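You operate a simulated robot arm through the tools that you are given. There is no shell and no other tool.

Carry out the task below with a simulated robot arm. There is one attempt and no reset: what you move stays moved.

TASK
Sand the rough patch off the beech board in the jig.
Fine: put the board and the sanding pad back. What is to be rubbed or washed off counts as gone when no trace of it is left.

The check looks at the end state, three seconds after you hand in, the way a careful person would. Anything else that was tipped, shoved, dropped, spilled or broken makes it a failure.

THE ROBOT
A 7-joint arm with a two-finger parallel gripper, fixed in place. Base frame: the origin is at the foot of the arm, x ahead of it, y to its left, z up; the work surface is at about z = 0.9. Lengths are in m, angles in rad, forces in N, time in s.
With the tool pointing down near the work surface it reaches from about 0.46 to 0.92 m from the base axis. Its first joint turns from -2.007 to 2.007 rad. Payload 3.91 kg.
The TCP is the grasp point between the finger pads, 0.03 m short of the fingertips. In the tool frame z runs along the fingers and y along their closing line. The gripper opens to 0.11 m. The fingers are 0.02 m wide and 0.01 m thick; the gripper's body (0.048 by 0.112 m) begins 0.055 m behind the TCP.
Orientation is told as [roll, pitch, yaw] about the base's x, y, z axes, in that order, counted from this pose: with the fingers straight down and closing along the base's y, the tool's x points along the base's -x, its y along +y and its z along -z.

THE INTERFACE
- The arm moves only by the tool send_rows. Its argument "rows" is a list of rows, each an object of numbers (a shift or turn left out is 0, a gripper value left out holds the last): "dx", "dy", "dz": the shift along the tool's x, y, z in units of 400 mm (1.0 is 400 mm); "wx", "wy", "wz": the turn, a rotation vector about the tool's x, y, z in units of 120 degrees (1.0 is 120 degrees). In form: [{"dx": .., "dy": .., "dz": .., "wx": .., "wy": .., "wz": ..}, ...]. A call has 1 to 20 rows; each row is the pose to reach, as a shift and turn from the pose commanded when the call began, along the tool's axes at that moment. "gripper" is the opening, from 0 (shut) to 1 (fully open), set as the call begins (left out, the last holds). A call with a number of a shift or a turn outside -1 to 1 is refused whole. A row lasts 0.2 s, in which the tool goes at most 0.05 m and 0.15 rad; a call with a longer step from one row to the next is refused whole, and so is a gripper value outside its range. A pose out of reach is approached as far as the arm can. The call stops where the force on the tool passes 40 N (or 10 N more than at its start, if that is more) or the arm is blocked; 0.2 s more then pass. The fingers move at their own pace (about 0.153 m/s each) and stop on an object; they squeeze with about 44 N. The grip force told is the motor's: it shows also when the fingers shut on nothing. Time passes only in rows, and 0.2 s behind the last, so rows that repeat a pose let the fingers close. The reply holds the time, the measured pose of the TCP, the force on the tool along the base axes, the opening and the grip force, in the units named above and with some noise, with the torque about the TCP (base axes, N m) and any sound that the robot's microphone picked up.
- Cameras (640 x 400 px; columns grow to the right, rows downward): "scene" is fixed at [0.4, -0.5008, 1.6701]; the picture's right is [0.98, -0.19, 0.00], its down [-0.12, -0.59, -0.80] and it looks along [0.15, 0.79, -0.60] (base axes); focal length 316 px, centre (320, 200). "wrist" rides on the gripper at [0.073, 0.017, -0.103] in the tool frame; the picture's right is [-0.23, 0.97, 0.00], its down [-0.76, -0.18, -0.62] and it looks along [-0.61, -0.14, 0.78] (tool axes); focal length 222 px, centre (320, 200). There is no depth. A picture from a camera that has moved, and an enlarged one, comes with that camera's place and axes in the base frame and with its lens.
- snapshot(camera): a new picture of that camera. The clock stands still meanwhile.
- move_column(by): slides the trunk up (or, below 0, down) by that many m; the arm rides with it, the base frame stays. It gives what a move gives, with no picture.
- enlarge(camera, box): a new picture of the part [left, top, right, bottom] of that camera's present view, enlarged. The clock stands still meanwhile.
- finish_job(): hands the job in; it is judged then, once.

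Places have to be worked out from the pictures, the camera data and where the tool is seen. Open the gripper and draw the arm clear of the work before you hand the job in, unless the task says otherwise.

The tools are called as a command line: name --argument value ..., lists and objects as JSON in quotes. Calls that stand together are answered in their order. send_rows: Moves the arm, as the interface text tells. Its arguments: {"type":"object","properties":{"rows":{"type":"array","items":{"type":"object","properties":{"dx":{"type":"number"},"dy":{"type":"number"},"dz":{"type":"number"},"wx":{"type":"number"},"wy":{"type":"number"},"wz":{"type":"number"}}}},"gripper":{"type":"number"}},"required":["rows"]} The other tools are called the same way: move_column (by) slides the trunk up or down; snapshot (camera) takes a picture; enlarge (camera, box) takes an enlarged picture of a part of a camera's view; finish_job () hands the job in.

At the start:

```text
time_s: 0.0
eef_pos: [0.6219, 0.2378, 1.1827]
tcp_rot: [0.0, -0.002, 0.001]
contact_force: [0.2, -0.8, 0.5]
torque: [0.01, -0.02, 0.03]
finger_gap: 0.1098
gripper_force: 0.1
trunk travel left (down, up): [-0.85, 0.14]
```

scene: 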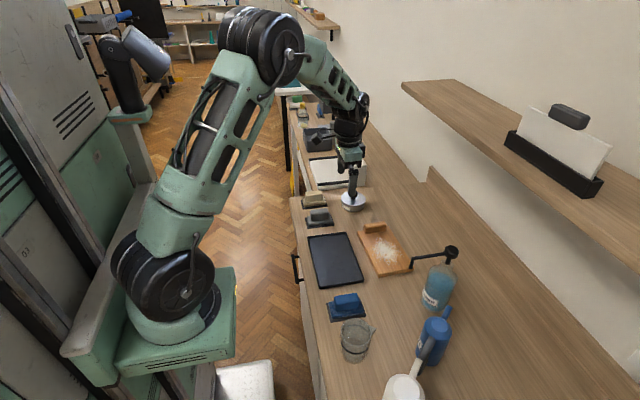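
wrist: 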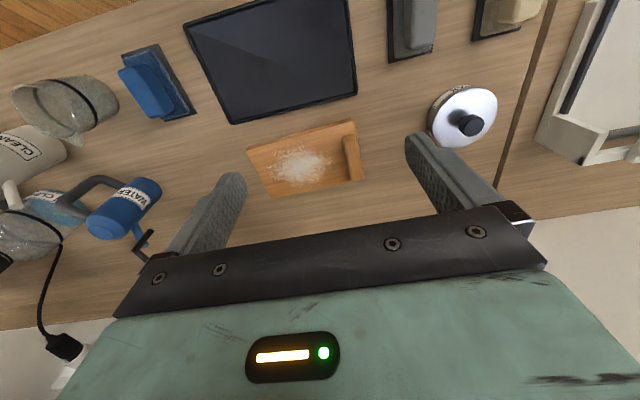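

I'll look closely at the bench before moving: which board is the one in the jig, and which tool is the sanding pad.

enlarge --camera "scene" --box '[280, 160, 480, 285]'

enlarge --camera "scene" --box '[280, 270, 480, 400]'

enlarge --camera "scene" --box '[260, 80, 400, 200]'

enlarge --camera "scene" --box '[400, 70, 640, 220]'

snapshot --camera "wrist"

```text
3.20 times, centred on (380, 222) of scene
camera zoom: at [0.4, -0.5008, 1.6701], right [0.98, -0.19, 0.0], down [-0.12, -0.59, -0.8], along [0.15, 0.79, -0.6], focal length 1011 px, centre (128, 128)
```

zoom: 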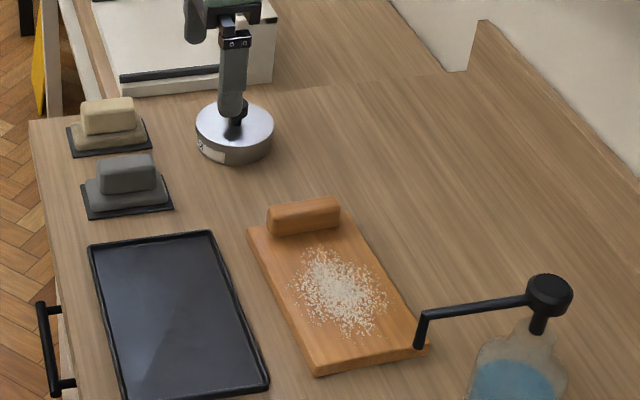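

```text
3.08 times, centred on (380, 335) of scene
camera zoom: at [0.4, -0.5008, 1.6701], right [0.98, -0.19, 0.0], down [-0.12, -0.59, -0.8], along [0.15, 0.79, -0.6], focal length 972 px, centre (135, -215)
```

zoom: 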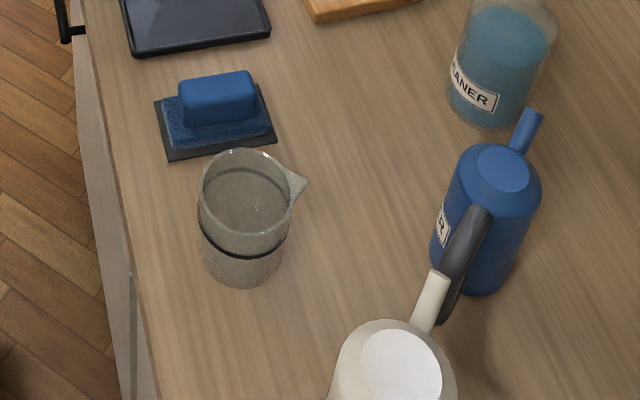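

```text
3.33 times, centred on (330, 140) of scene
camera zoom: at [0.4, -0.5008, 1.6701], right [0.98, -0.19, 0.0], down [-0.12, -0.59, -0.8], along [0.15, 0.79, -0.6], focal length 1053 px, centre (287, 400)
```

zoom: 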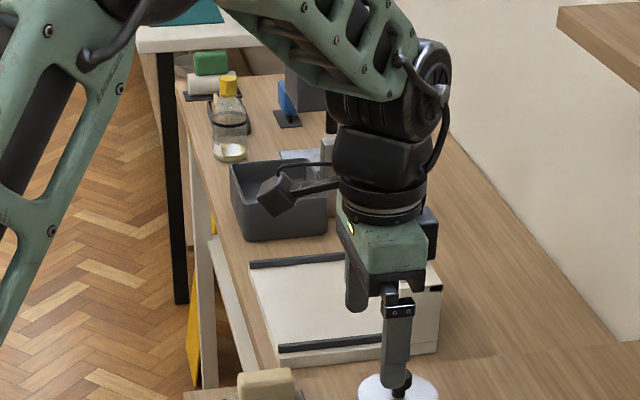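

```text
2.67 times, centred on (520, 145) of scene
camera zoom: at [0.4, -0.5008, 1.6701], right [0.98, -0.19, 0.0], down [-0.12, -0.59, -0.8], along [0.15, 0.79, -0.6], focal length 842 px, centre (-213, 347)
```

zoom: 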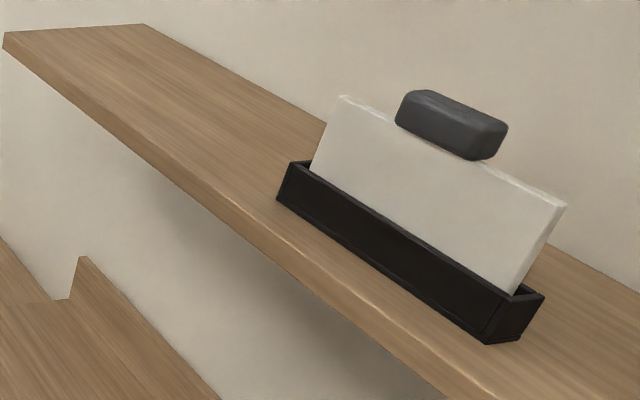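

```text
taken
camera wrist: at [0.5487, 0.2557, 1.2869], right [0.23, 0.97, 0.0], down [0.76, -0.18, 0.62], along [0.61, -0.14, -0.78], focal length 222 px, centre (320, 200)
```

wrist: 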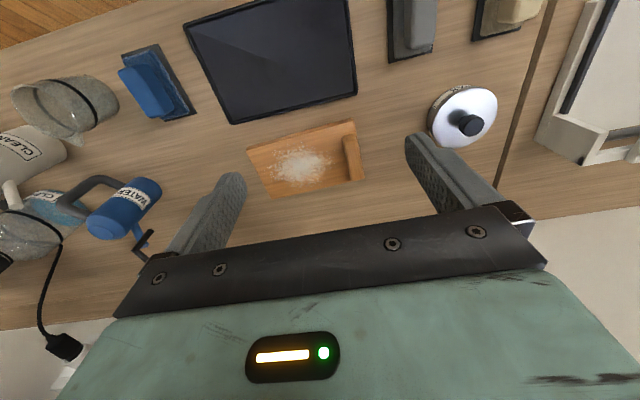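

The wooden board with the pale patch lies at about x 0.68–0.80, y 0.07–0.28. Three pads (tan, grey, blue) stand on mats, and a white fixture with two black rails stands near y 0.55–0.76. I'll move the arm up and left to look at that fixture with the wrist camera.

send_rows --rows '[{"dx": 0.05, "dy": 0.1}, {"dx": 0.1, "dy": 0.2}, {"dx": 0.15, "dy": 0.3}, {"dx": 0.2, "dy": 0.4}, {"dx": 0.25, "dy": 0.5}, {"dx": 0.3, "dy": 0.6}, {"dx": 0.3, "dy": 0.6}]' --gripper 1

snapshot --camera "wrist"

snapshot --camera "scene"

```text
time_s: 1.6
eef_pos: [0.503, 0.478, 1.1836]
tcp_rot: [0.0, -0.001, 0.001]
contact_force: [-0.2, -0.4, 0.6]
torque: [0.02, 0.01, 0.0]
finger_gap: 0.11
gripper_force: 0.0
trunk travel left (down, up): [-0.85, 0.14]
```

```text
taken
camera wrist: at [0.4289, 0.4954, 1.2872], right [0.23, 0.97, 0.0], down [0.76, -0.18, 0.62], along [0.61, -0.14, -0.78], focal length 222 px, centre (320, 200)
```

wrist: 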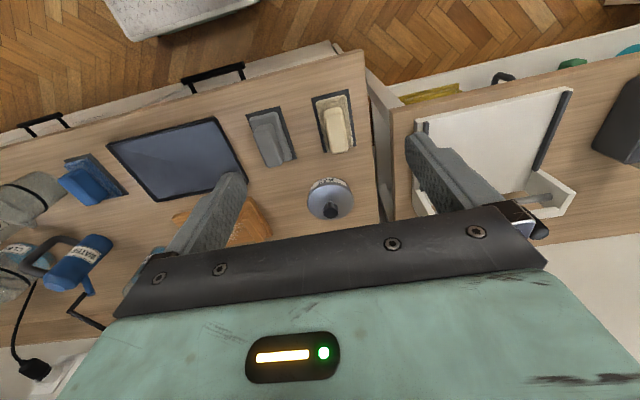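

```text
taken
```

scene: 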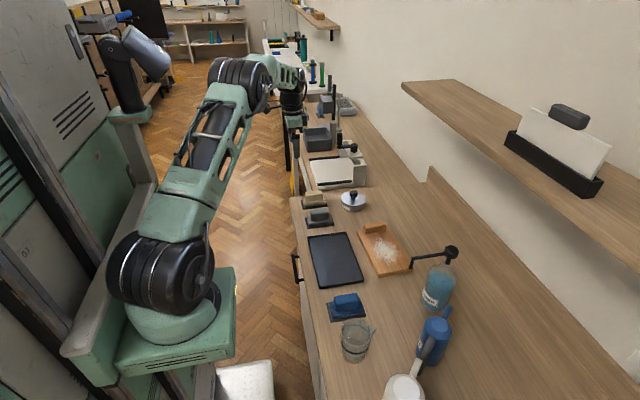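

The arm is clear of the scene camera's line to the left side now, so I'll enlarge the fixture and the board region.

enlarge --camera "scene" --box '[280, 80, 400, 200]'

enlarge --camera "scene" --box '[290, 180, 430, 280]'

enlarge --camera "wrist" --box '[380, 40, 640, 230]'

enlarge --camera "wrist" --box '[0, 80, 380, 320]'

```text
3.33 times, centred on (340, 140) of scene
camera zoom: at [0.4, -0.5008, 1.6701], right [0.98, -0.19, 0.0], down [-0.12, -0.59, -0.8], along [0.15, 0.79, -0.6], focal length 1053 px, centre (253, 400)
```

zoom: 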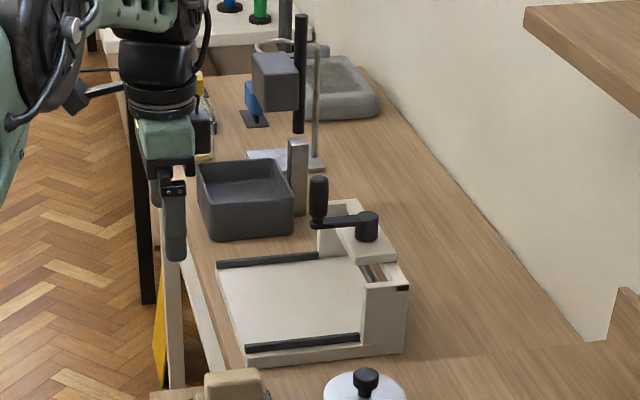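

```text
4.00 times, centred on (360, 230) of scene
camera zoom: at [0.4, -0.5008, 1.6701], right [0.98, -0.19, 0.0], down [-0.12, -0.59, -0.8], along [0.15, 0.79, -0.6], focal length 1264 px, centre (160, 80)
```

zoom: 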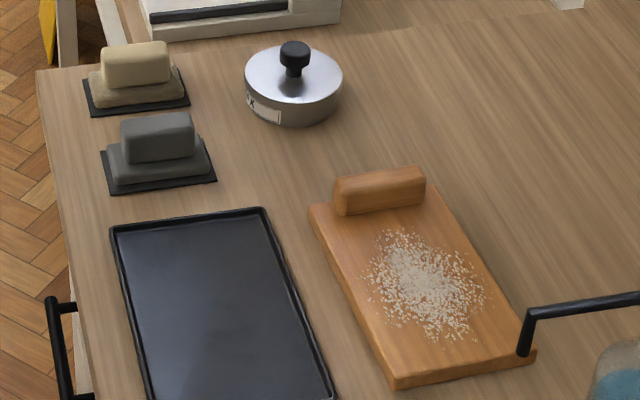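

```text
2.11 times, centred on (510, 135) of wrist
camera zoom: at [0.4289, 0.4954, 1.2872], right [0.23, 0.97, 0.0], down [0.76, -0.18, 0.62], along [0.61, -0.14, -0.78], focal length 468 px, centre (-80, 337)
```

zoom: 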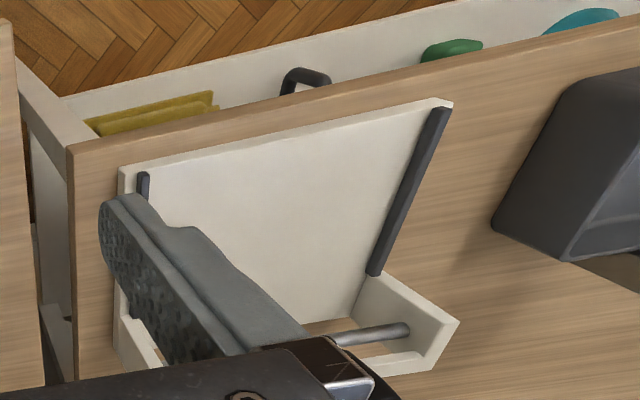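

```text
1.67 times, centred on (190, 200) of wrist
camera zoom: at [0.4289, 0.4954, 1.2872], right [0.23, 0.97, 0.0], down [0.76, -0.18, 0.62], along [0.61, -0.14, -0.78], focal length 370 px, centre (537, 200)
```

zoom: 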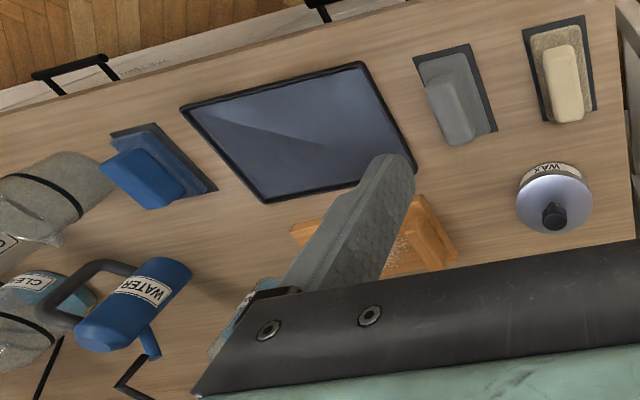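

The fixture with the crank stands on a separate bench near the limit of reach, so it may just be background. The black tray (about 0.14 × 0.21 m) looks made to hold the board, so I'll go closer to study the tray, the board and the pads.

send_rows --rows '[{"dy": -0.1}, {"dy": -0.2}, {"dy": -0.3}, {"dy": -0.4}, {"dy": -0.5}, {"dy": -0.6}, {"dy": -0.6}]'

snapshot --camera "wrist"

enlarge --camera "wrist" --box '[150, 0, 400, 156]'

enlarge --camera "wrist" --box '[0, 0, 250, 156]'

enlarge --camera "wrist" --box '[390, 0, 640, 156]'

```text
time_s: 3.2
eef_pos: [0.5025, 0.2405, 1.1836]
tcp_rot: [0.001, -0.003, -0.001]
contact_force: [0.3, -0.5, 0.3]
torque: [0.0, 0.0, -0.01]
finger_gap: 0.1101
gripper_force: 0.0
trunk travel left (down, up): [-0.85, 0.14]
```

```text
taken
camera wrist: at [0.4283, 0.2566, 1.2877], right [0.23, 0.97, 0.0], down [0.76, -0.18, 0.62], along [0.61, -0.14, -0.78], focal length 222 px, centre (320, 200)
```

wrist: 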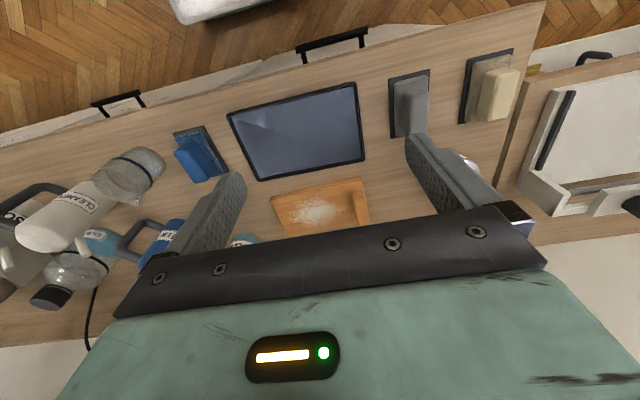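

```text
2.56 times, centred on (275, 78) of wrist
camera zoom: at [0.4283, 0.2566, 1.2877], right [0.23, 0.97, 0.0], down [0.76, -0.18, 0.62], along [0.61, -0.14, -0.78], focal length 569 px, centre (435, 512)
```

zoom: 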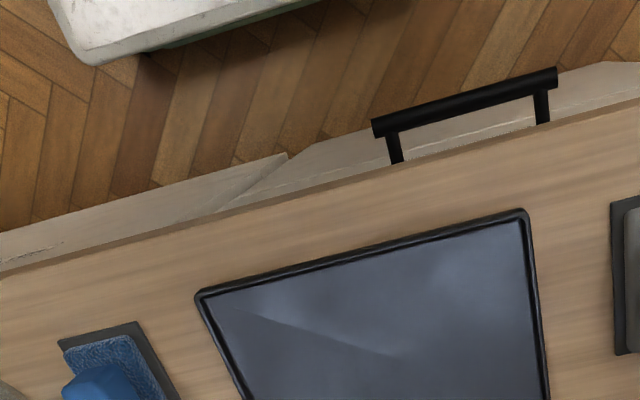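

```text
2.56 times, centred on (125, 78) of wrist
camera zoom: at [0.4283, 0.2566, 1.2877], right [0.23, 0.97, 0.0], down [0.76, -0.18, 0.62], along [0.61, -0.14, -0.78], focal length 569 px, centre (819, 512)
```

zoom: 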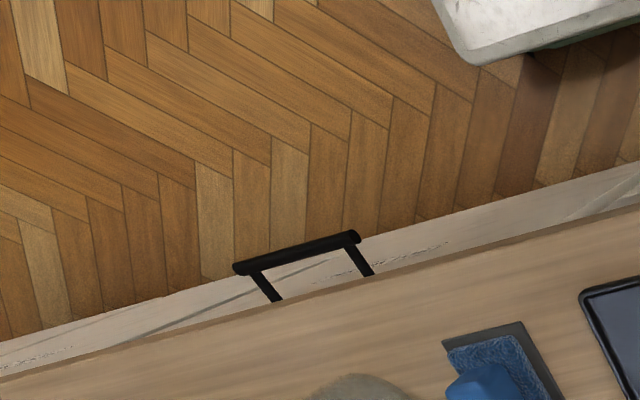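

```text
2.56 times, centred on (515, 78) of wrist
camera zoom: at [0.4283, 0.2566, 1.2877], right [0.23, 0.97, 0.0], down [0.76, -0.18, 0.62], along [0.61, -0.14, -0.78], focal length 569 px, centre (-179, 512)
```

zoom: 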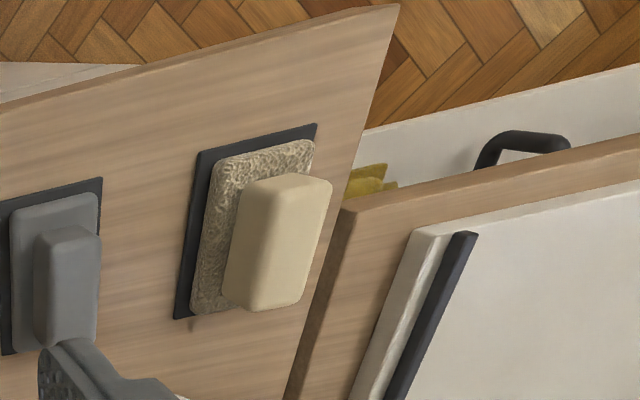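

I need to know which pad is the abrasive one, so I'll zoom in on each pad's rubbing layer.

enlarge --camera "wrist" --box '[380, 60, 440, 140]'

enlarge --camera "wrist" --box '[450, 40, 530, 130]'

enlarge --camera "wrist" --box '[165, 115, 245, 190]'

enlarge --camera "scene" --box '[295, 185, 345, 235]'

enlarge --camera "scene" --box '[355, 215, 415, 280]'

enlarge --camera "scene" --box '[300, 225, 370, 295]'

```text
5.00 times, centred on (410, 100) of wrist
camera zoom: at [0.4283, 0.2566, 1.2877], right [0.23, 0.97, 0.0], down [0.76, -0.18, 0.62], along [0.61, -0.14, -0.78], focal length 1111 px, centre (-130, 700)
```

zoom: 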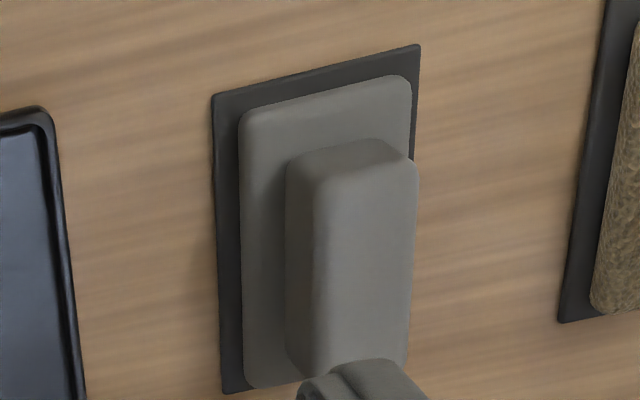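

```text
4.44 times, centred on (490, 85) of wrist
camera zoom: at [0.4283, 0.2566, 1.2877], right [0.23, 0.97, 0.0], down [0.76, -0.18, 0.62], along [0.61, -0.14, -0.78], focal length 987 px, centre (-436, 711)
```

zoom: 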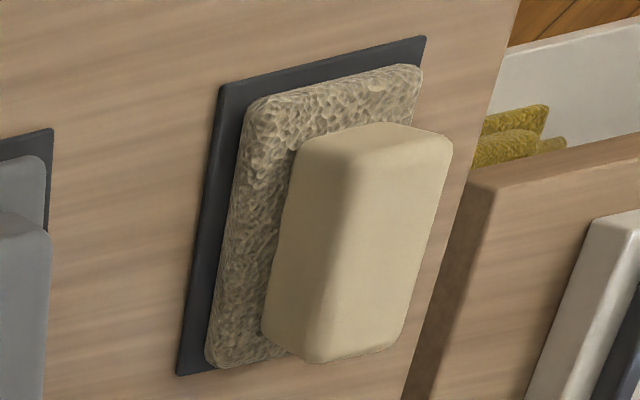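

```text
5.33 times, centred on (205, 152) of wrist
camera zoom: at [0.4283, 0.2566, 1.2877], right [0.23, 0.97, 0.0], down [0.76, -0.18, 0.62], along [0.61, -0.14, -0.78], focal length 1185 px, centre (933, 453)
```

zoom: 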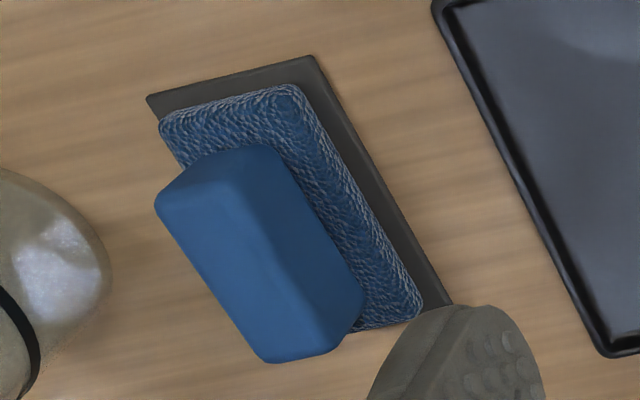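

```text
8.00 times, centred on (320, 210) of scene
camera zoom: at [0.4, -0.5008, 1.6701], right [0.98, -0.19, 0.0], down [-0.12, -0.59, -0.8], along [0.15, 0.79, -0.6], focal length 2528 px, centre (320, 120)
```

zoom: 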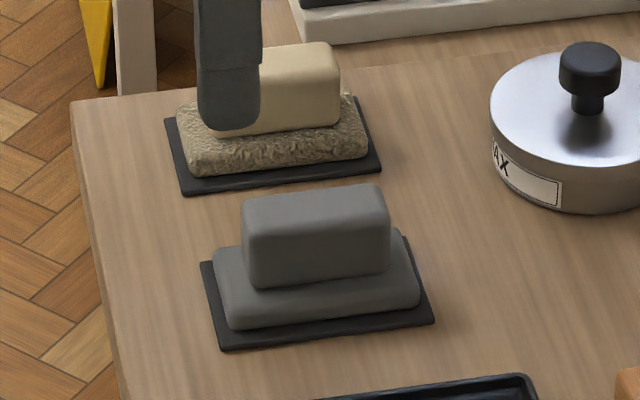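

```text
6.15 times, centred on (385, 248) of scene
camera zoom: at [0.4, -0.5008, 1.6701], right [0.98, -0.19, 0.0], down [-0.12, -0.59, -0.8], along [0.15, 0.79, -0.6], focal length 1944 px, centre (-80, -92)
```

zoom: 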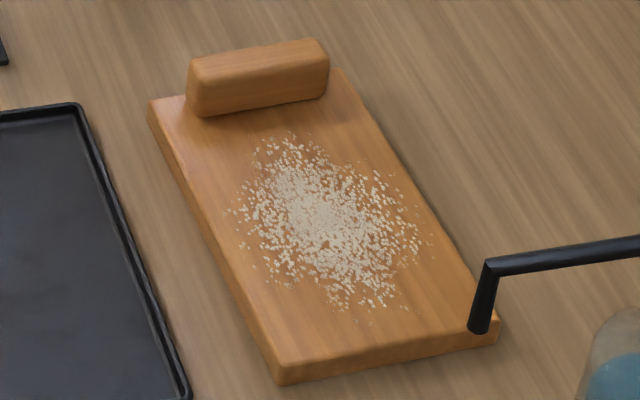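

```text
5.71 times, centred on (335, 260) of scene
camera zoom: at [0.4, -0.5008, 1.6701], right [0.98, -0.19, 0.0], down [-0.12, -0.59, -0.8], along [0.15, 0.79, -0.6], focal length 1805 px, centre (234, -143)
```

zoom: 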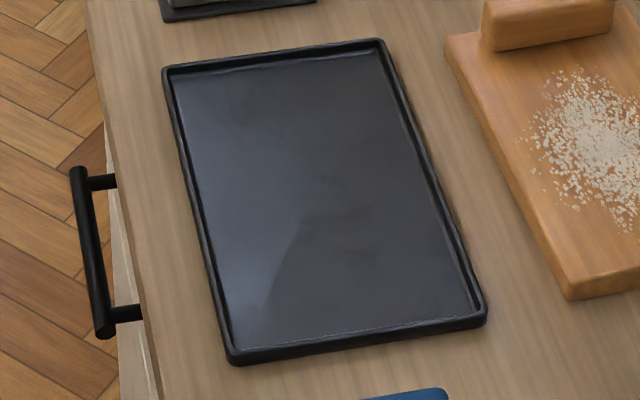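

The tan pad has a gritty face, the grey one is smooth and the blue one looks woven, so tan is my first guess for the sanding pad. I'll hover the camera low over the tan pad for a close look before committing.

send_rows --rows '[{"dx": -0.03, "dy": 0.087, "dz": 0.05}, {"dx": -0.06, "dy": 0.174, "dz": 0.1}, {"dx": -0.09, "dy": 0.26, "dz": 0.15}, {"dx": -0.12, "dy": 0.346, "dz": 0.2}, {"dx": -0.15, "dy": 0.433, "dz": 0.25}, {"dx": -0.18, "dy": 0.52, "dz": 0.3}, {"dx": -0.21, "dy": 0.606, "dz": 0.355}, {"dx": -0.21, "dy": 0.606, "dz": 0.355}]'

snapshot --camera "wrist"

enlarge --camera "wrist" --box '[220, 20, 420, 150]'

```text
time_s: 5.0
eef_pos: [0.587, 0.4839, 1.04]
tcp_rot: [-0.003, 0.0, 0.001]
contact_force: [-0.6, 0.4, 0.4]
torque: [0.02, 0.02, 0.0]
finger_gap: 0.11
gripper_force: 0.1
trunk travel left (down, up): [-0.85, 0.14]
```

```text
taken
camera wrist: at [0.5141, 0.5004, 1.1444], right [0.23, 0.97, 0.0], down [0.76, -0.18, 0.62], along [0.61, -0.14, -0.78], focal length 222 px, centre (320, 200)
```

wrist: 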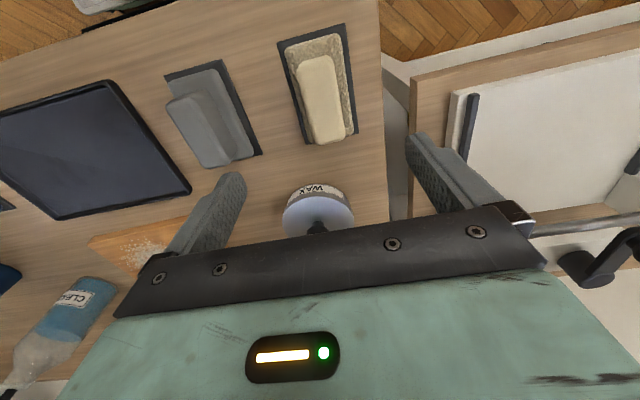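

```text
3.08 times, centred on (320, 85) of wrist
camera zoom: at [0.5141, 0.5004, 1.1444], right [0.23, 0.97, 0.0], down [0.76, -0.18, 0.62], along [0.61, -0.14, -0.78], focal length 684 px, centre (320, 554)
```

zoom: 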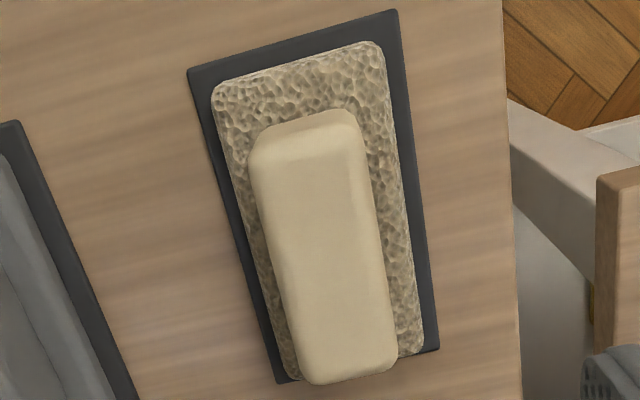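

The tan face shows a pored, sponge-like pattern close up, so I can't call it abrasive yet. I'll slide over the grey pad and look at it the same way.

send_rows --rows '[{"dy": -0.1}, {"dy": -0.2, "dz": 0.02}, {"dy": -0.285, "dz": 0.04}, {"dy": -0.285, "dz": 0.04}]'

enlarge --camera "wrist" --box '[220, 20, 420, 150]'

enlarge --camera "wrist" --box '[270, 40, 350, 90]'

snapshot --camera "wrist"

```text
time_s: 6.0
eef_pos: [0.5862, 0.3665, 1.0242]
tcp_rot: [0.0, -0.002, 0.0]
contact_force: [0.1, 0.1, -0.3]
torque: [-0.02, 0.0, -0.02]
finger_gap: 0.11
gripper_force: 0.1
trunk travel left (down, up): [-0.85, 0.14]
```

```text
3.08 times, centred on (320, 85) of wrist
camera zoom: at [0.5118, 0.3835, 1.1285], right [0.23, 0.97, 0.0], down [0.76, -0.18, 0.62], along [0.61, -0.14, -0.78], focal length 684 px, centre (320, 554)
```

zoom: 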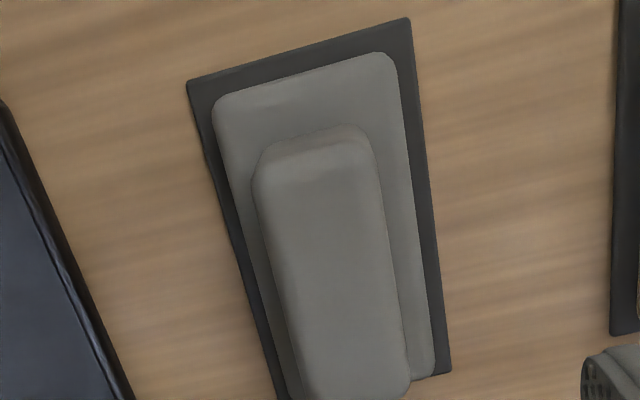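

```text
8.00 times, centred on (310, 65) of wrist
camera zoom: at [0.5118, 0.3835, 1.1285], right [0.23, 0.97, 0.0], down [0.76, -0.18, 0.62], along [0.61, -0.14, -0.78], focal length 1777 px, centre (400, 1280)
```

zoom: 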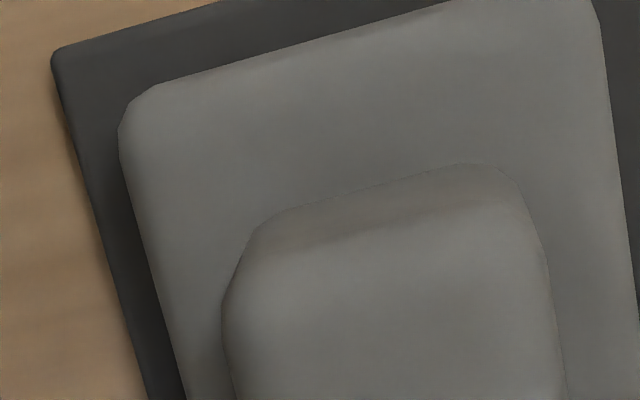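

```text
taken
camera wrist: at [0.5118, 0.3835, 1.1285], right [0.23, 0.97, 0.0], down [0.76, -0.18, 0.62], along [0.61, -0.14, -0.78], focal length 222 px, centre (320, 200)
```

wrist: 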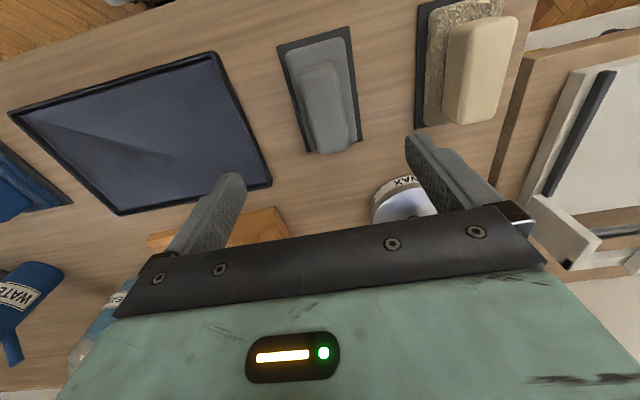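

The grey pad is plain and smooth with no grit at all. Before choosing, I'll rise and yaw the camera toward +y to see whether the crank fixture could be the jig.

send_rows --rows '[{"dz": -0.05, "wz": -0.06}, {"dz": -0.1, "wz": -0.12}, {"dz": -0.15, "wz": -0.18}, {"dz": -0.2, "wz": -0.24}, {"dz": -0.25, "wz": -0.3, "dx": 0.02}, {"dz": -0.3, "wz": -0.36, "dx": 0.04}, {"dz": -0.35, "wz": -0.42, "dx": 0.06}, {"dz": -0.4, "wz": -0.48, "dx": 0.08}, {"dz": -0.45, "wz": -0.54, "dx": 0.1}, {"dz": -0.48, "wz": -0.6, "dx": 0.1}, {"dz": -0.48, "wz": -0.66, "dx": 0.1}, {"dz": -0.48, "wz": -0.66, "dx": 0.1}]'

snapshot --camera "wrist"

snapshot --camera "scene"

```text
time_s: 8.6
eef_pos: [0.5468, 0.3668, 1.2184]
tcp_rot: [-0.003, 0.0, 1.383]
contact_force: [0.4, -0.3, -0.6]
torque: [0.0, -0.03, -0.01]
finger_gap: 0.1098
gripper_force: 0.1
trunk travel left (down, up): [-0.85, 0.14]
```

```text
taken
camera wrist: at [0.5149, 0.2993, 1.321], right [-0.91, 0.4, 0.0], down [0.31, 0.72, 0.62], along [0.25, 0.57, -0.78], focal length 222 px, centre (320, 200)
```

wrist: 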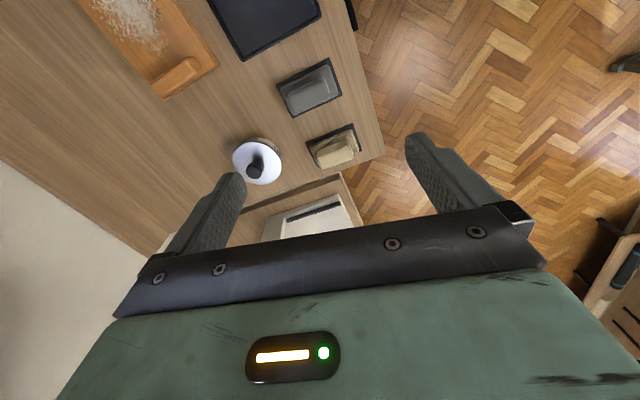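

```text
taken
```

scene: 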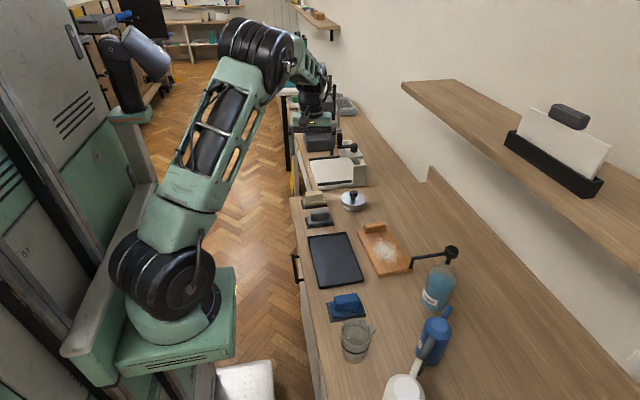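

The wrist camera sees best what lies under and behind the fingers, so I'll move on toward +y until the fixture comes into the clear upper part of its view.

send_rows --rows '[{"dx": -0.115}, {"dx": -0.23}, {"dx": -0.345}, {"dx": -0.46}, {"dx": -0.575}, {"dx": -0.68}, {"dx": -0.68}]'

snapshot --camera "wrist"

enlarge --camera "wrist" --box '[180, 60, 440, 222]'

```text
time_s: 10.2
eef_pos: [0.5603, 0.5038, 1.2097]
tcp_rot: [-0.003, -0.001, 1.383]
contact_force: [1.2, 0.0, 0.6]
torque: [-0.02, 0.0, 0.0]
finger_gap: 0.1097
gripper_force: 0.0
out of reach, approached as far as the arm can: row 3, 4, 5, 6, 7
trunk travel left (down, up): [-0.85, 0.14]
```

```text
taken
camera wrist: at [0.5285, 0.4355, 1.3143], right [-0.91, 0.41, 0.0], down [0.32, 0.72, 0.62], along [0.25, 0.57, -0.78], focal length 222 px, centre (320, 200)
```

wrist: 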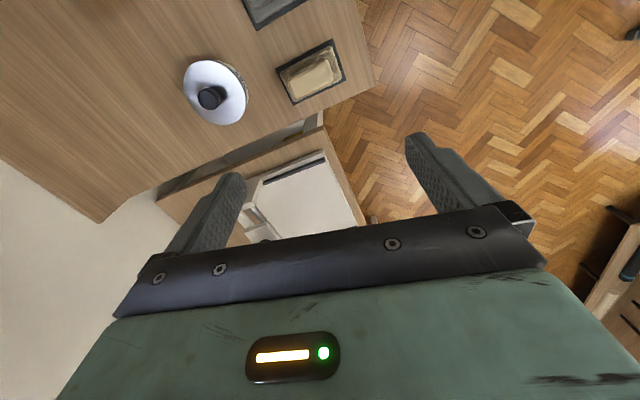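

```text
2.46 times, centred on (310, 141) of wrist
camera zoom: at [0.5285, 0.4355, 1.3143], right [-0.91, 0.41, 0.0], down [0.32, 0.72, 0.62], along [0.25, 0.57, -0.78], focal length 547 px, centre (345, 345)
```

zoom: 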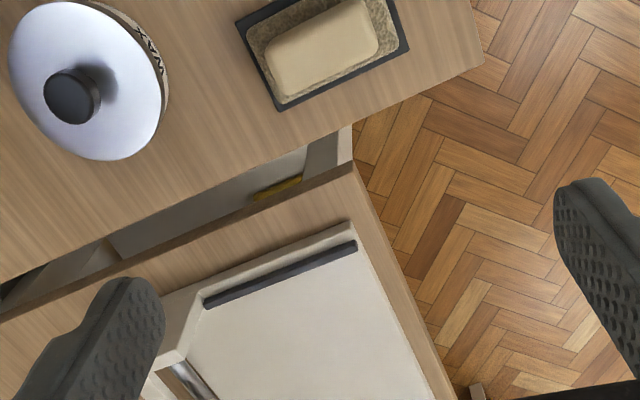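

The arm can't reach that fixture, so it isn't the work site, and the board-sized black tray is the likely jig. I'll turn back to yaw 0 and hover over the tray to check that it's dry and empty.

send_rows --rows '[{"dx": -0.25, "wz": 0.06}, {"dx": -0.15, "wz": 0.12}, {"dx": -0.05, "wz": 0.18}, {"dx": 0.05, "wz": 0.24}, {"dx": 0.15, "wz": 0.3}, {"dx": 0.2, "wz": 0.36}, {"dx": 0.27, "wz": 0.42}, {"dx": 0.34, "wz": 0.48}, {"dx": 0.39, "wz": 0.54}, {"dx": 0.39, "wz": 0.6}, {"dx": 0.39, "wz": 0.66}, {"dx": 0.39, "wz": 0.66}]'

```text
refused: row 1 steps farther than a row can; nothing moved
```

My first step was too long, since rows count from the last commanded pose. I'll resend it with small steps.

send_rows --rows '[{"dx": 0.1, "wz": 0.06}, {"dx": 0.2, "wz": 0.12}, {"dx": 0.3, "wz": 0.18}, {"dx": 0.4, "wz": 0.24}, {"dx": 0.5, "wz": 0.3}, {"dx": 0.6, "wz": 0.36}, {"dx": 0.7, "wz": 0.42}, {"dx": 0.7, "wz": 0.48}, {"dx": 0.7, "wz": 0.54}, {"dx": 0.7, "wz": 0.6}, {"dx": 0.7, "wz": 0.66}, {"dx": 0.7, "wz": 0.66}]'

```text
time_s: 12.8
eef_pos: [0.6707, 0.4109, 1.2641]
tcp_rot: [-0.002, 0.001, -0.001]
contact_force: [0.2, -0.8, -1.3]
torque: [-0.02, 0.02, 0.02]
finger_gap: 0.1102
gripper_force: 0.1
out of reach, approached as far as the arm can: row 1, 2, 3, 4, 5, 6, 7, 8, 9, 10, 11, 12
trunk travel left (down, up): [-0.85, 0.14]
```

The reply says out of reach and the arm drifted. I'll send a small settling row to see where the commanded pose is.

send_rows --rows '[{"dz": 0.05}, {"dz": 0.1}, {"dz": 0.15}, {"dz": 0.15}]'

snapshot --camera "scene"

```text
time_s: 13.8
eef_pos: [0.6775, 0.4221, 1.2005]
tcp_rot: [-0.002, -0.002, -0.001]
contact_force: [0.4, -0.2, 0.7]
torque: [-0.02, -0.03, 0.03]
finger_gap: 0.1103
gripper_force: 0.0
out of reach, approached as far as the arm can: row 1, 2, 3, 4
trunk travel left (down, up): [-0.85, 0.14]
```

```text
taken
```

scene: 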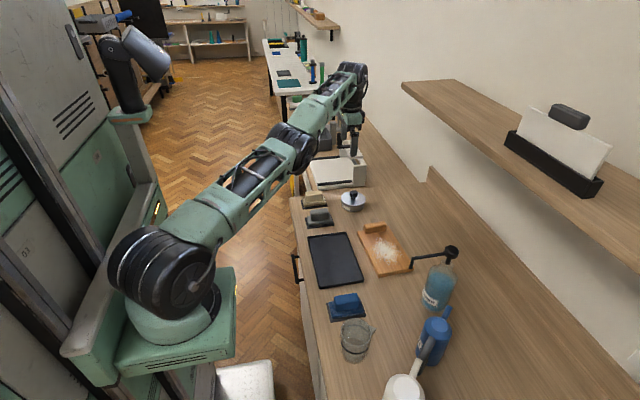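

The arm is nearly straight and may be stuck near a singular posture. I'll command a retreat toward the base in small steps to bend the elbow again.

send_rows --rows '[{"dx": 0.05, "dy": -0.05}, {"dx": 0.1, "dy": -0.1}, {"dx": 0.1, "dy": -0.2}, {"dx": 0.1, "dy": -0.3}, {"dx": 0.1, "dy": -0.4}, {"dx": 0.1, "dy": -0.4}]'

snapshot --camera "scene"

```text
time_s: 15.2
eef_pos: [0.7344, 0.3582, 1.2315]
tcp_rot: [-0.001, 0.0, 0.002]
contact_force: [0.7, 0.2, -0.1]
torque: [0.0, -0.03, -0.02]
finger_gap: 0.1099
gripper_force: 0.1
out of reach, approached as far as the arm can: row 1, 2, 3, 4, 5, 6
trunk travel left (down, up): [-0.85, 0.14]
```

```text
taken
```

scene: 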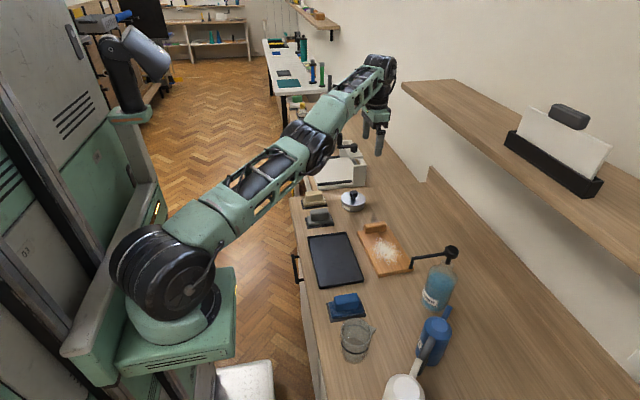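

The arm isn't tracking my commands, so I'll hold still briefly to see whether it's still settling.

send_rows --rows '[{"dx": 0.0}, {"dx": 0.0}, {"dx": 0.0}, {"dx": 0.0}]'

```text
time_s: 16.2
eef_pos: [0.7352, 0.3592, 1.2311]
tcp_rot: [-0.002, 0.001, -0.001]
contact_force: [1.0, -0.3, -0.3]
torque: [-0.01, 0.02, -0.01]
finger_gap: 0.1099
gripper_force: 0.0
trunk travel left (down, up): [-0.85, 0.14]
```

After holding, the commanded pose equals the measured one and nothing is flagged. I'll probe with a small pure retreat (2 cm toward the base) to see if it tracks.

send_rows --rows '[{"dx": 0.025}, {"dx": 0.05}, {"dx": 0.05}]'

enlarge --camera "scene" --box '[80, 30, 420, 340]'

```text
time_s: 17.0
eef_pos: [0.7264, 0.3654, 1.2349]
tcp_rot: [-0.002, 0.0, 0.0]
contact_force: [0.7, -0.2, -0.7]
torque: [0.01, -0.04, 0.03]
finger_gap: 0.1098
gripper_force: 0.0
out of reach, approached as far as the arm can: row 1, 2, 3
trunk travel left (down, up): [-0.85, 0.14]
```

```text
1.29 times, centred on (250, 185) of scene
camera zoom: at [0.4, -0.5008, 1.6701], right [0.98, -0.19, 0.0], down [-0.12, -0.59, -0.8], along [0.15, 0.79, -0.6], focal length 408 px, centre (410, 219)
```

zoom: 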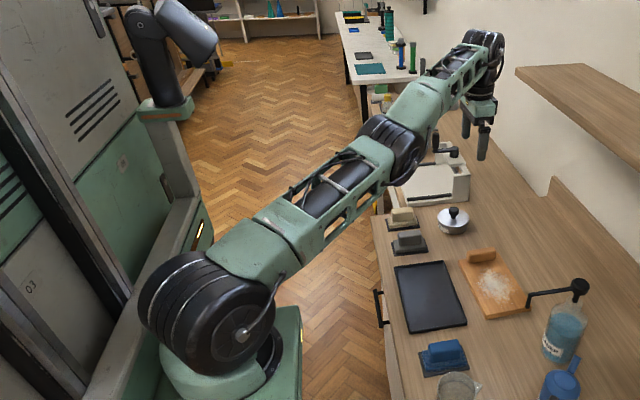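

The retreat only half-tracks. I'll probe upward, since lifting may let the elbow bend.

send_rows --rows '[{"dz": -0.05}, {"dz": -0.1}, {"dz": -0.15}, {"dz": -0.2}, {"dz": -0.2}]'

send_rows --rows '[{"dx": 0.05}, {"dx": 0.1}, {"dx": 0.15}, {"dx": 0.2}, {"dx": 0.2}]'

snapshot --camera "scene"

```text
time_s: 18.2
eef_pos: [0.7142, 0.3523, 1.3069]
tcp_rot: [-0.001, -0.001, 0.0]
contact_force: [-0.6, 0.4, 0.5]
torque: [-0.03, -0.01, -0.03]
finger_gap: 0.1099
gripper_force: 0.1
out of reach, approached as far as the arm can: row 2, 3, 4, 5
trunk travel left (down, up): [-0.85, 0.14]
```

```text
time_s: 19.4
eef_pos: [0.6659, 0.3862, 1.3264]
tcp_rot: [-0.002, 0.001, 0.0]
contact_force: [0.0, -0.1, 0.4]
torque: [-0.05, 0.0, 0.0]
finger_gap: 0.1101
gripper_force: 0.1
out of reach, approached as far as the arm can: row 1, 2, 3, 4, 5
trunk travel left (down, up): [-0.85, 0.14]
```

```text
taken
```

scene: 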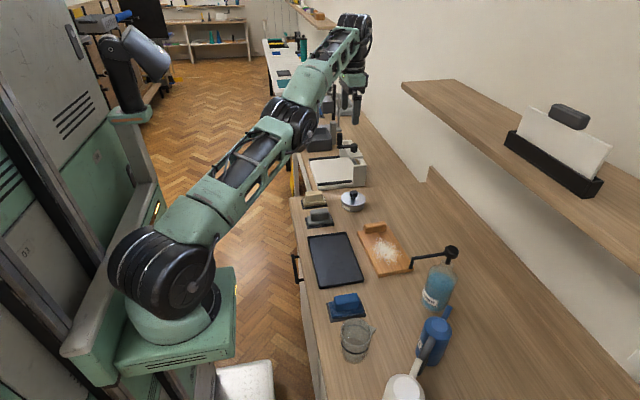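

The posture picture shows the arm almost straight and rising, with the wrist bent hard, so the wrist or elbow is probably at a limit. I'll tilt the fingers a little forward to relieve the wrist, keeping well short of the shelf.

send_rows --rows '[{"dx": -0.03, "dz": -0.01, "wy": -0.05}, {"dx": -0.06, "dz": -0.02, "wy": -0.1}, {"dx": -0.09, "dz": -0.03, "wy": -0.15}, {"dx": -0.12, "dz": -0.04, "wy": -0.2}, {"dx": -0.12, "dz": -0.04, "wy": -0.2}]'

send_rows --rows '[{"dx": 0.05}, {"dx": 0.1}, {"dx": 0.15}, {"dx": 0.15}]'

snapshot --camera "scene"

```text
time_s: 20.6
eef_pos: [0.7277, 0.4012, 1.3493]
tcp_rot: [-0.003, -0.42, 0.002]
contact_force: [0.2, 0.0, 0.0]
torque: [-0.01, 0.01, -0.02]
finger_gap: 0.1099
gripper_force: 0.0
out of reach, approached as far as the arm can: row 1, 2, 3, 4, 5
trunk travel left (down, up): [-0.85, 0.14]
```

```text
time_s: 21.6
eef_pos: [0.6927, 0.4329, 1.3385]
tcp_rot: [-0.002, -0.419, 0.0]
contact_force: [-0.2, 0.4, 0.0]
torque: [0.0, 0.01, 0.0]
finger_gap: 0.1097
gripper_force: 0.0
out of reach, approached as far as the arm can: row 1, 2, 3, 4
trunk travel left (down, up): [-0.85, 0.14]
```

```text
taken
```

scene: 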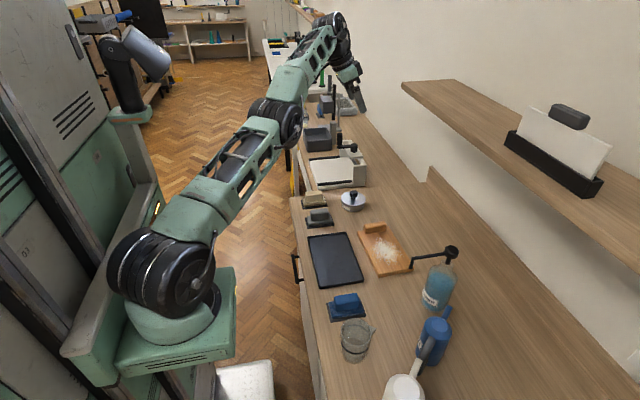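

The elbow still looks straight. I'll zoom in on the arm to judge its bend before the next attempt.

enlarge --camera "scene" --box '[100, 0, 400, 330]'

snapshot --camera "wrist"

```text
1.21 times, centred on (250, 165) of scene
camera zoom: at [0.4, -0.5008, 1.6701], right [0.98, -0.19, 0.0], down [-0.12, -0.59, -0.8], along [0.15, 0.79, -0.6], focal length 383 px, centre (405, 242)
```

zoom: 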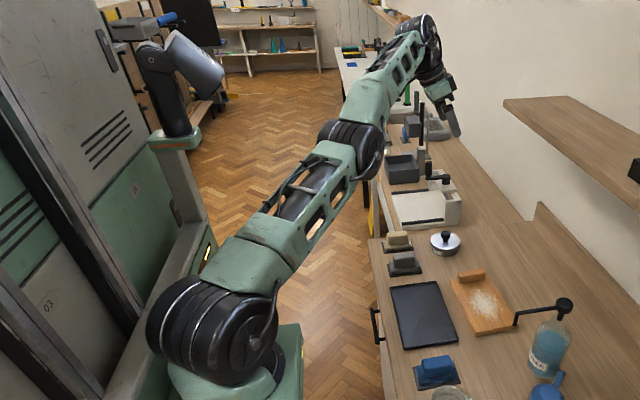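

```text
taken
camera wrist: at [0.5836, 0.4493, 1.4044], right [0.21, 0.97, 0.09], down [0.44, -0.18, 0.88], along [0.87, -0.14, -0.47], focal length 222 px, centre (320, 200)
```

wrist: 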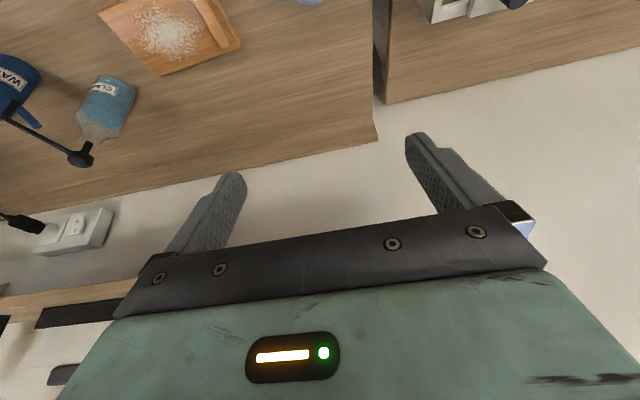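

Fitting the readings, the blocked direction is toward −y and inward rather than along the arm, which points to a yaw-type joint limit and not full extension. I'll level the tool again and let it yaw negative to free that joint.

send_rows --rows '[{"wy": 0.05}, {"wy": 0.1}, {"wy": 0.15}, {"wy": 0.2}, {"wy": 0.2}]'

send_rows --rows '[{"wz": 0.05}, {"wz": 0.1}, {"wz": 0.15}, {"wz": 0.2}, {"wz": 0.25}, {"wz": 0.25}]'

send_rows --rows '[{"dx": 0.05}, {"dx": 0.1}, {"dx": 0.15}, {"dx": 0.15}]'

snapshot --camera "scene"

```text
time_s: 22.8
eef_pos: [0.6653, 0.3926, 1.3221]
tcp_rot: [0.002, -0.001, -0.002]
contact_force: [0.3, 1.0, -0.1]
torque: [0.01, 0.0, -0.02]
finger_gap: 0.1103
gripper_force: 0.0
out of reach, approached as far as the arm can: row 1, 2, 3, 4, 5
trunk travel left (down, up): [-0.85, 0.14]
```

```text
time_s: 24.2
eef_pos: [0.6656, 0.3924, 1.3219]
tcp_rot: [-0.003, -0.001, -0.523]
contact_force: [0.1, 0.6, -0.3]
torque: [0.0, -0.01, -0.04]
finger_gap: 0.1098
gripper_force: 0.1
trunk travel left (down, up): [-0.85, 0.14]
```

```text
time_s: 25.2
eef_pos: [0.618, 0.4251, 1.3251]
tcp_rot: [-0.003, -0.003, -0.525]
contact_force: [0.0, -0.4, 0.3]
torque: [0.0, 0.02, 0.02]
finger_gap: 0.1098
gripper_force: 0.1
out of reach, approached as far as the arm can: row 3, 4
trunk travel left (down, up): [-0.85, 0.14]
```

```text
taken
```

scene: 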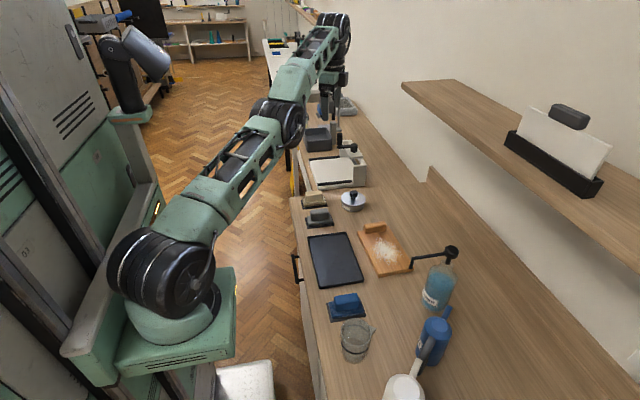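

With yaw at −0.52 it turns freely and tracks better. Now I'll test the blocked direction, inward and toward −y.

send_rows --rows '[{"dx": 0.012, "dy": -0.045}, {"dx": 0.024, "dy": -0.09}, {"dx": 0.036, "dy": -0.137}, {"dx": 0.036, "dy": -0.137}]'

```text
time_s: 26.2
eef_pos: [0.6073, 0.4241, 1.3414]
tcp_rot: [-0.002, -0.002, -0.524]
contact_force: [0.4, -0.5, 0.6]
torque: [0.03, 0.02, 0.0]
finger_gap: 0.1099
gripper_force: 0.1
out of reach, approached as far as the arm can: row 1, 2, 3, 4
trunk travel left (down, up): [-0.85, 0.14]
```

Inward is still blocked, so this may be an inner boundary rather than full extension. I'll test whether an outward step is free.

send_rows --rows '[{"dx": -0.03, "dy": 0.045}, {"dx": -0.061, "dy": 0.093}, {"dx": -0.061, "dy": 0.093}]'

send_rows --rows '[{"dz": 0.05}, {"dz": 0.1}, {"dz": 0.15}, {"dz": 0.2}, {"dz": 0.25}, {"dz": 0.25}]'

snapshot --camera "scene"

```text
time_s: 27.0
eef_pos: [0.628, 0.4204, 1.3267]
tcp_rot: [-0.003, -0.003, -0.525]
contact_force: [-0.4, 0.3, -0.3]
torque: [0.01, 0.01, 0.01]
finger_gap: 0.1099
gripper_force: 0.0
out of reach, approached as far as the arm can: row 1, 2, 3
trunk travel left (down, up): [-0.85, 0.14]
```

```text
time_s: 28.4
eef_pos: [0.6463, 0.4387, 1.2317]
tcp_rot: [0.001, -0.003, -0.524]
contact_force: [-0.2, -0.4, -0.9]
torque: [0.0, -0.01, 0.01]
finger_gap: 0.1098
gripper_force: 0.1
out of reach, approached as far as the arm can: row 1, 2, 3, 4, 5, 6
trunk travel left (down, up): [-0.85, 0.14]
```

```text
taken
```

scene: 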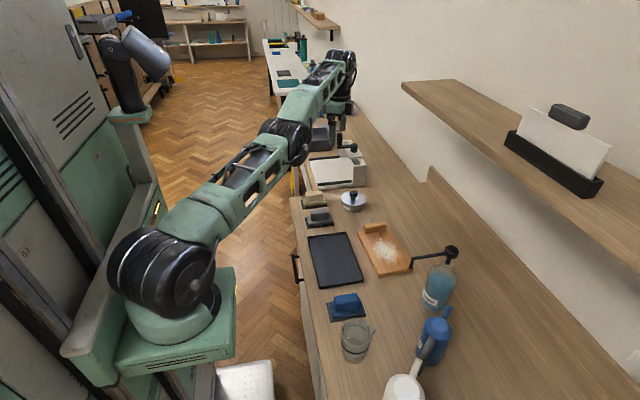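

Both inward and outward are refused, which is the signature of a straight elbow with the orientation held fixed. Tilting the fingers toward the base should force the elbow to flex, so I'll first yaw the tool into the arm's plane (about +0.6 rad).

send_rows --rows '[{"wz": -0.06}, {"wz": -0.12}, {"wz": -0.18}, {"wz": -0.24}, {"wz": -0.3}, {"wz": -0.36}, {"wz": -0.42}, {"wz": -0.48}, {"wz": -0.54}, {"wz": -0.54}]'

send_rows --rows '[{"dx": 0.04, "wy": 0.05}, {"dx": 0.08, "wy": 0.1}, {"dx": 0.12, "wy": 0.15}, {"dx": 0.16, "wy": 0.2}, {"dx": 0.2, "wy": 0.25}, {"dx": 0.24, "wy": 0.3}, {"dx": 0.24, "wy": 0.3}]'

snapshot --camera "scene"

```text
time_s: 30.6
eef_pos: [0.6458, 0.4405, 1.2332]
tcp_rot: [-0.001, -0.001, 0.61]
contact_force: [0.5, 0.6, 0.1]
torque: [0.03, -0.02, 0.02]
finger_gap: 0.1098
gripper_force: 0.1
trunk travel left (down, up): [-0.85, 0.14]
```

```text
time_s: 32.2
eef_pos: [0.5692, 0.3859, 1.2128]
tcp_rot: [-0.003, 0.519, 0.609]
contact_force: [0.4, 0.0, 0.0]
torque: [0.0, 0.01, 0.02]
finger_gap: 0.1103
gripper_force: 0.2
out of reach, approached as far as the arm can: row 2, 3, 4, 5, 6, 7
trunk travel left (down, up): [-0.85, 0.14]
```

```text
taken
```

scene: 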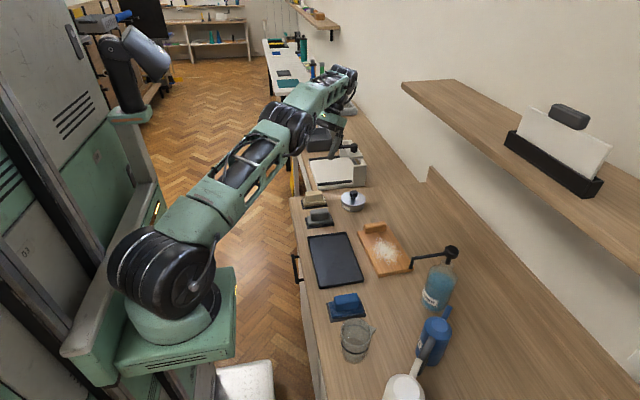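

The elbow now bends upward (pitch 0.52). I'll pull the tool inward horizontally to flex it further.

send_rows --rows '[{"dx": 0.06, "dz": 0.035}, {"dx": 0.12, "dz": 0.07}, {"dx": 0.18, "dz": 0.105}, {"dx": 0.24, "dz": 0.14}, {"dx": 0.24, "dz": 0.14}]'

snapshot --camera "scene"

```text
time_s: 33.4
eef_pos: [0.4764, 0.3222, 1.2137]
tcp_rot: [0.002, 0.519, 0.607]
contact_force: [-0.4, 0.0, -1.0]
torque: [0.02, 0.02, -0.03]
finger_gap: 0.1099
gripper_force: 0.1
trunk travel left (down, up): [-0.85, 0.14]
```

```text
taken
```

scene: 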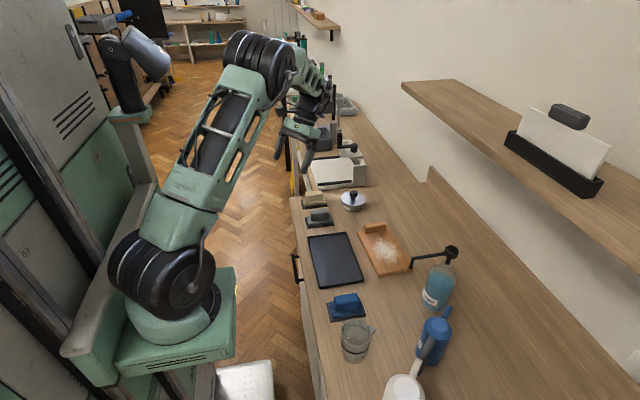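

The arm is out of the singular posture with the elbow up again. I'll level the tool, then turn yaw back to 0.

send_rows --rows '[{"wy": -0.06}, {"wy": -0.12}, {"wy": -0.18}, {"wy": -0.248}, {"wy": -0.248}]'

send_rows --rows '[{"wz": 0.06}, {"wz": 0.12}, {"wz": 0.18}, {"wz": 0.24}, {"wz": 0.29}, {"wz": 0.29}]'

```text
time_s: 34.6
eef_pos: [0.4771, 0.3218, 1.2115]
tcp_rot: [0.001, -0.002, 0.607]
contact_force: [-0.2, -0.7, -1.0]
torque: [-0.01, -0.03, 0.02]
finger_gap: 0.11
gripper_force: 0.0
trunk travel left (down, up): [-0.85, 0.14]
```

```text
time_s: 36.0
eef_pos: [0.4777, 0.3218, 1.2111]
tcp_rot: [0.0, -0.002, -0.003]
contact_force: [0.0, -0.7, 0.1]
torque: [-0.02, 0.01, 0.01]
finger_gap: 0.1101
gripper_force: 0.1
trunk travel left (down, up): [-0.85, 0.14]
```

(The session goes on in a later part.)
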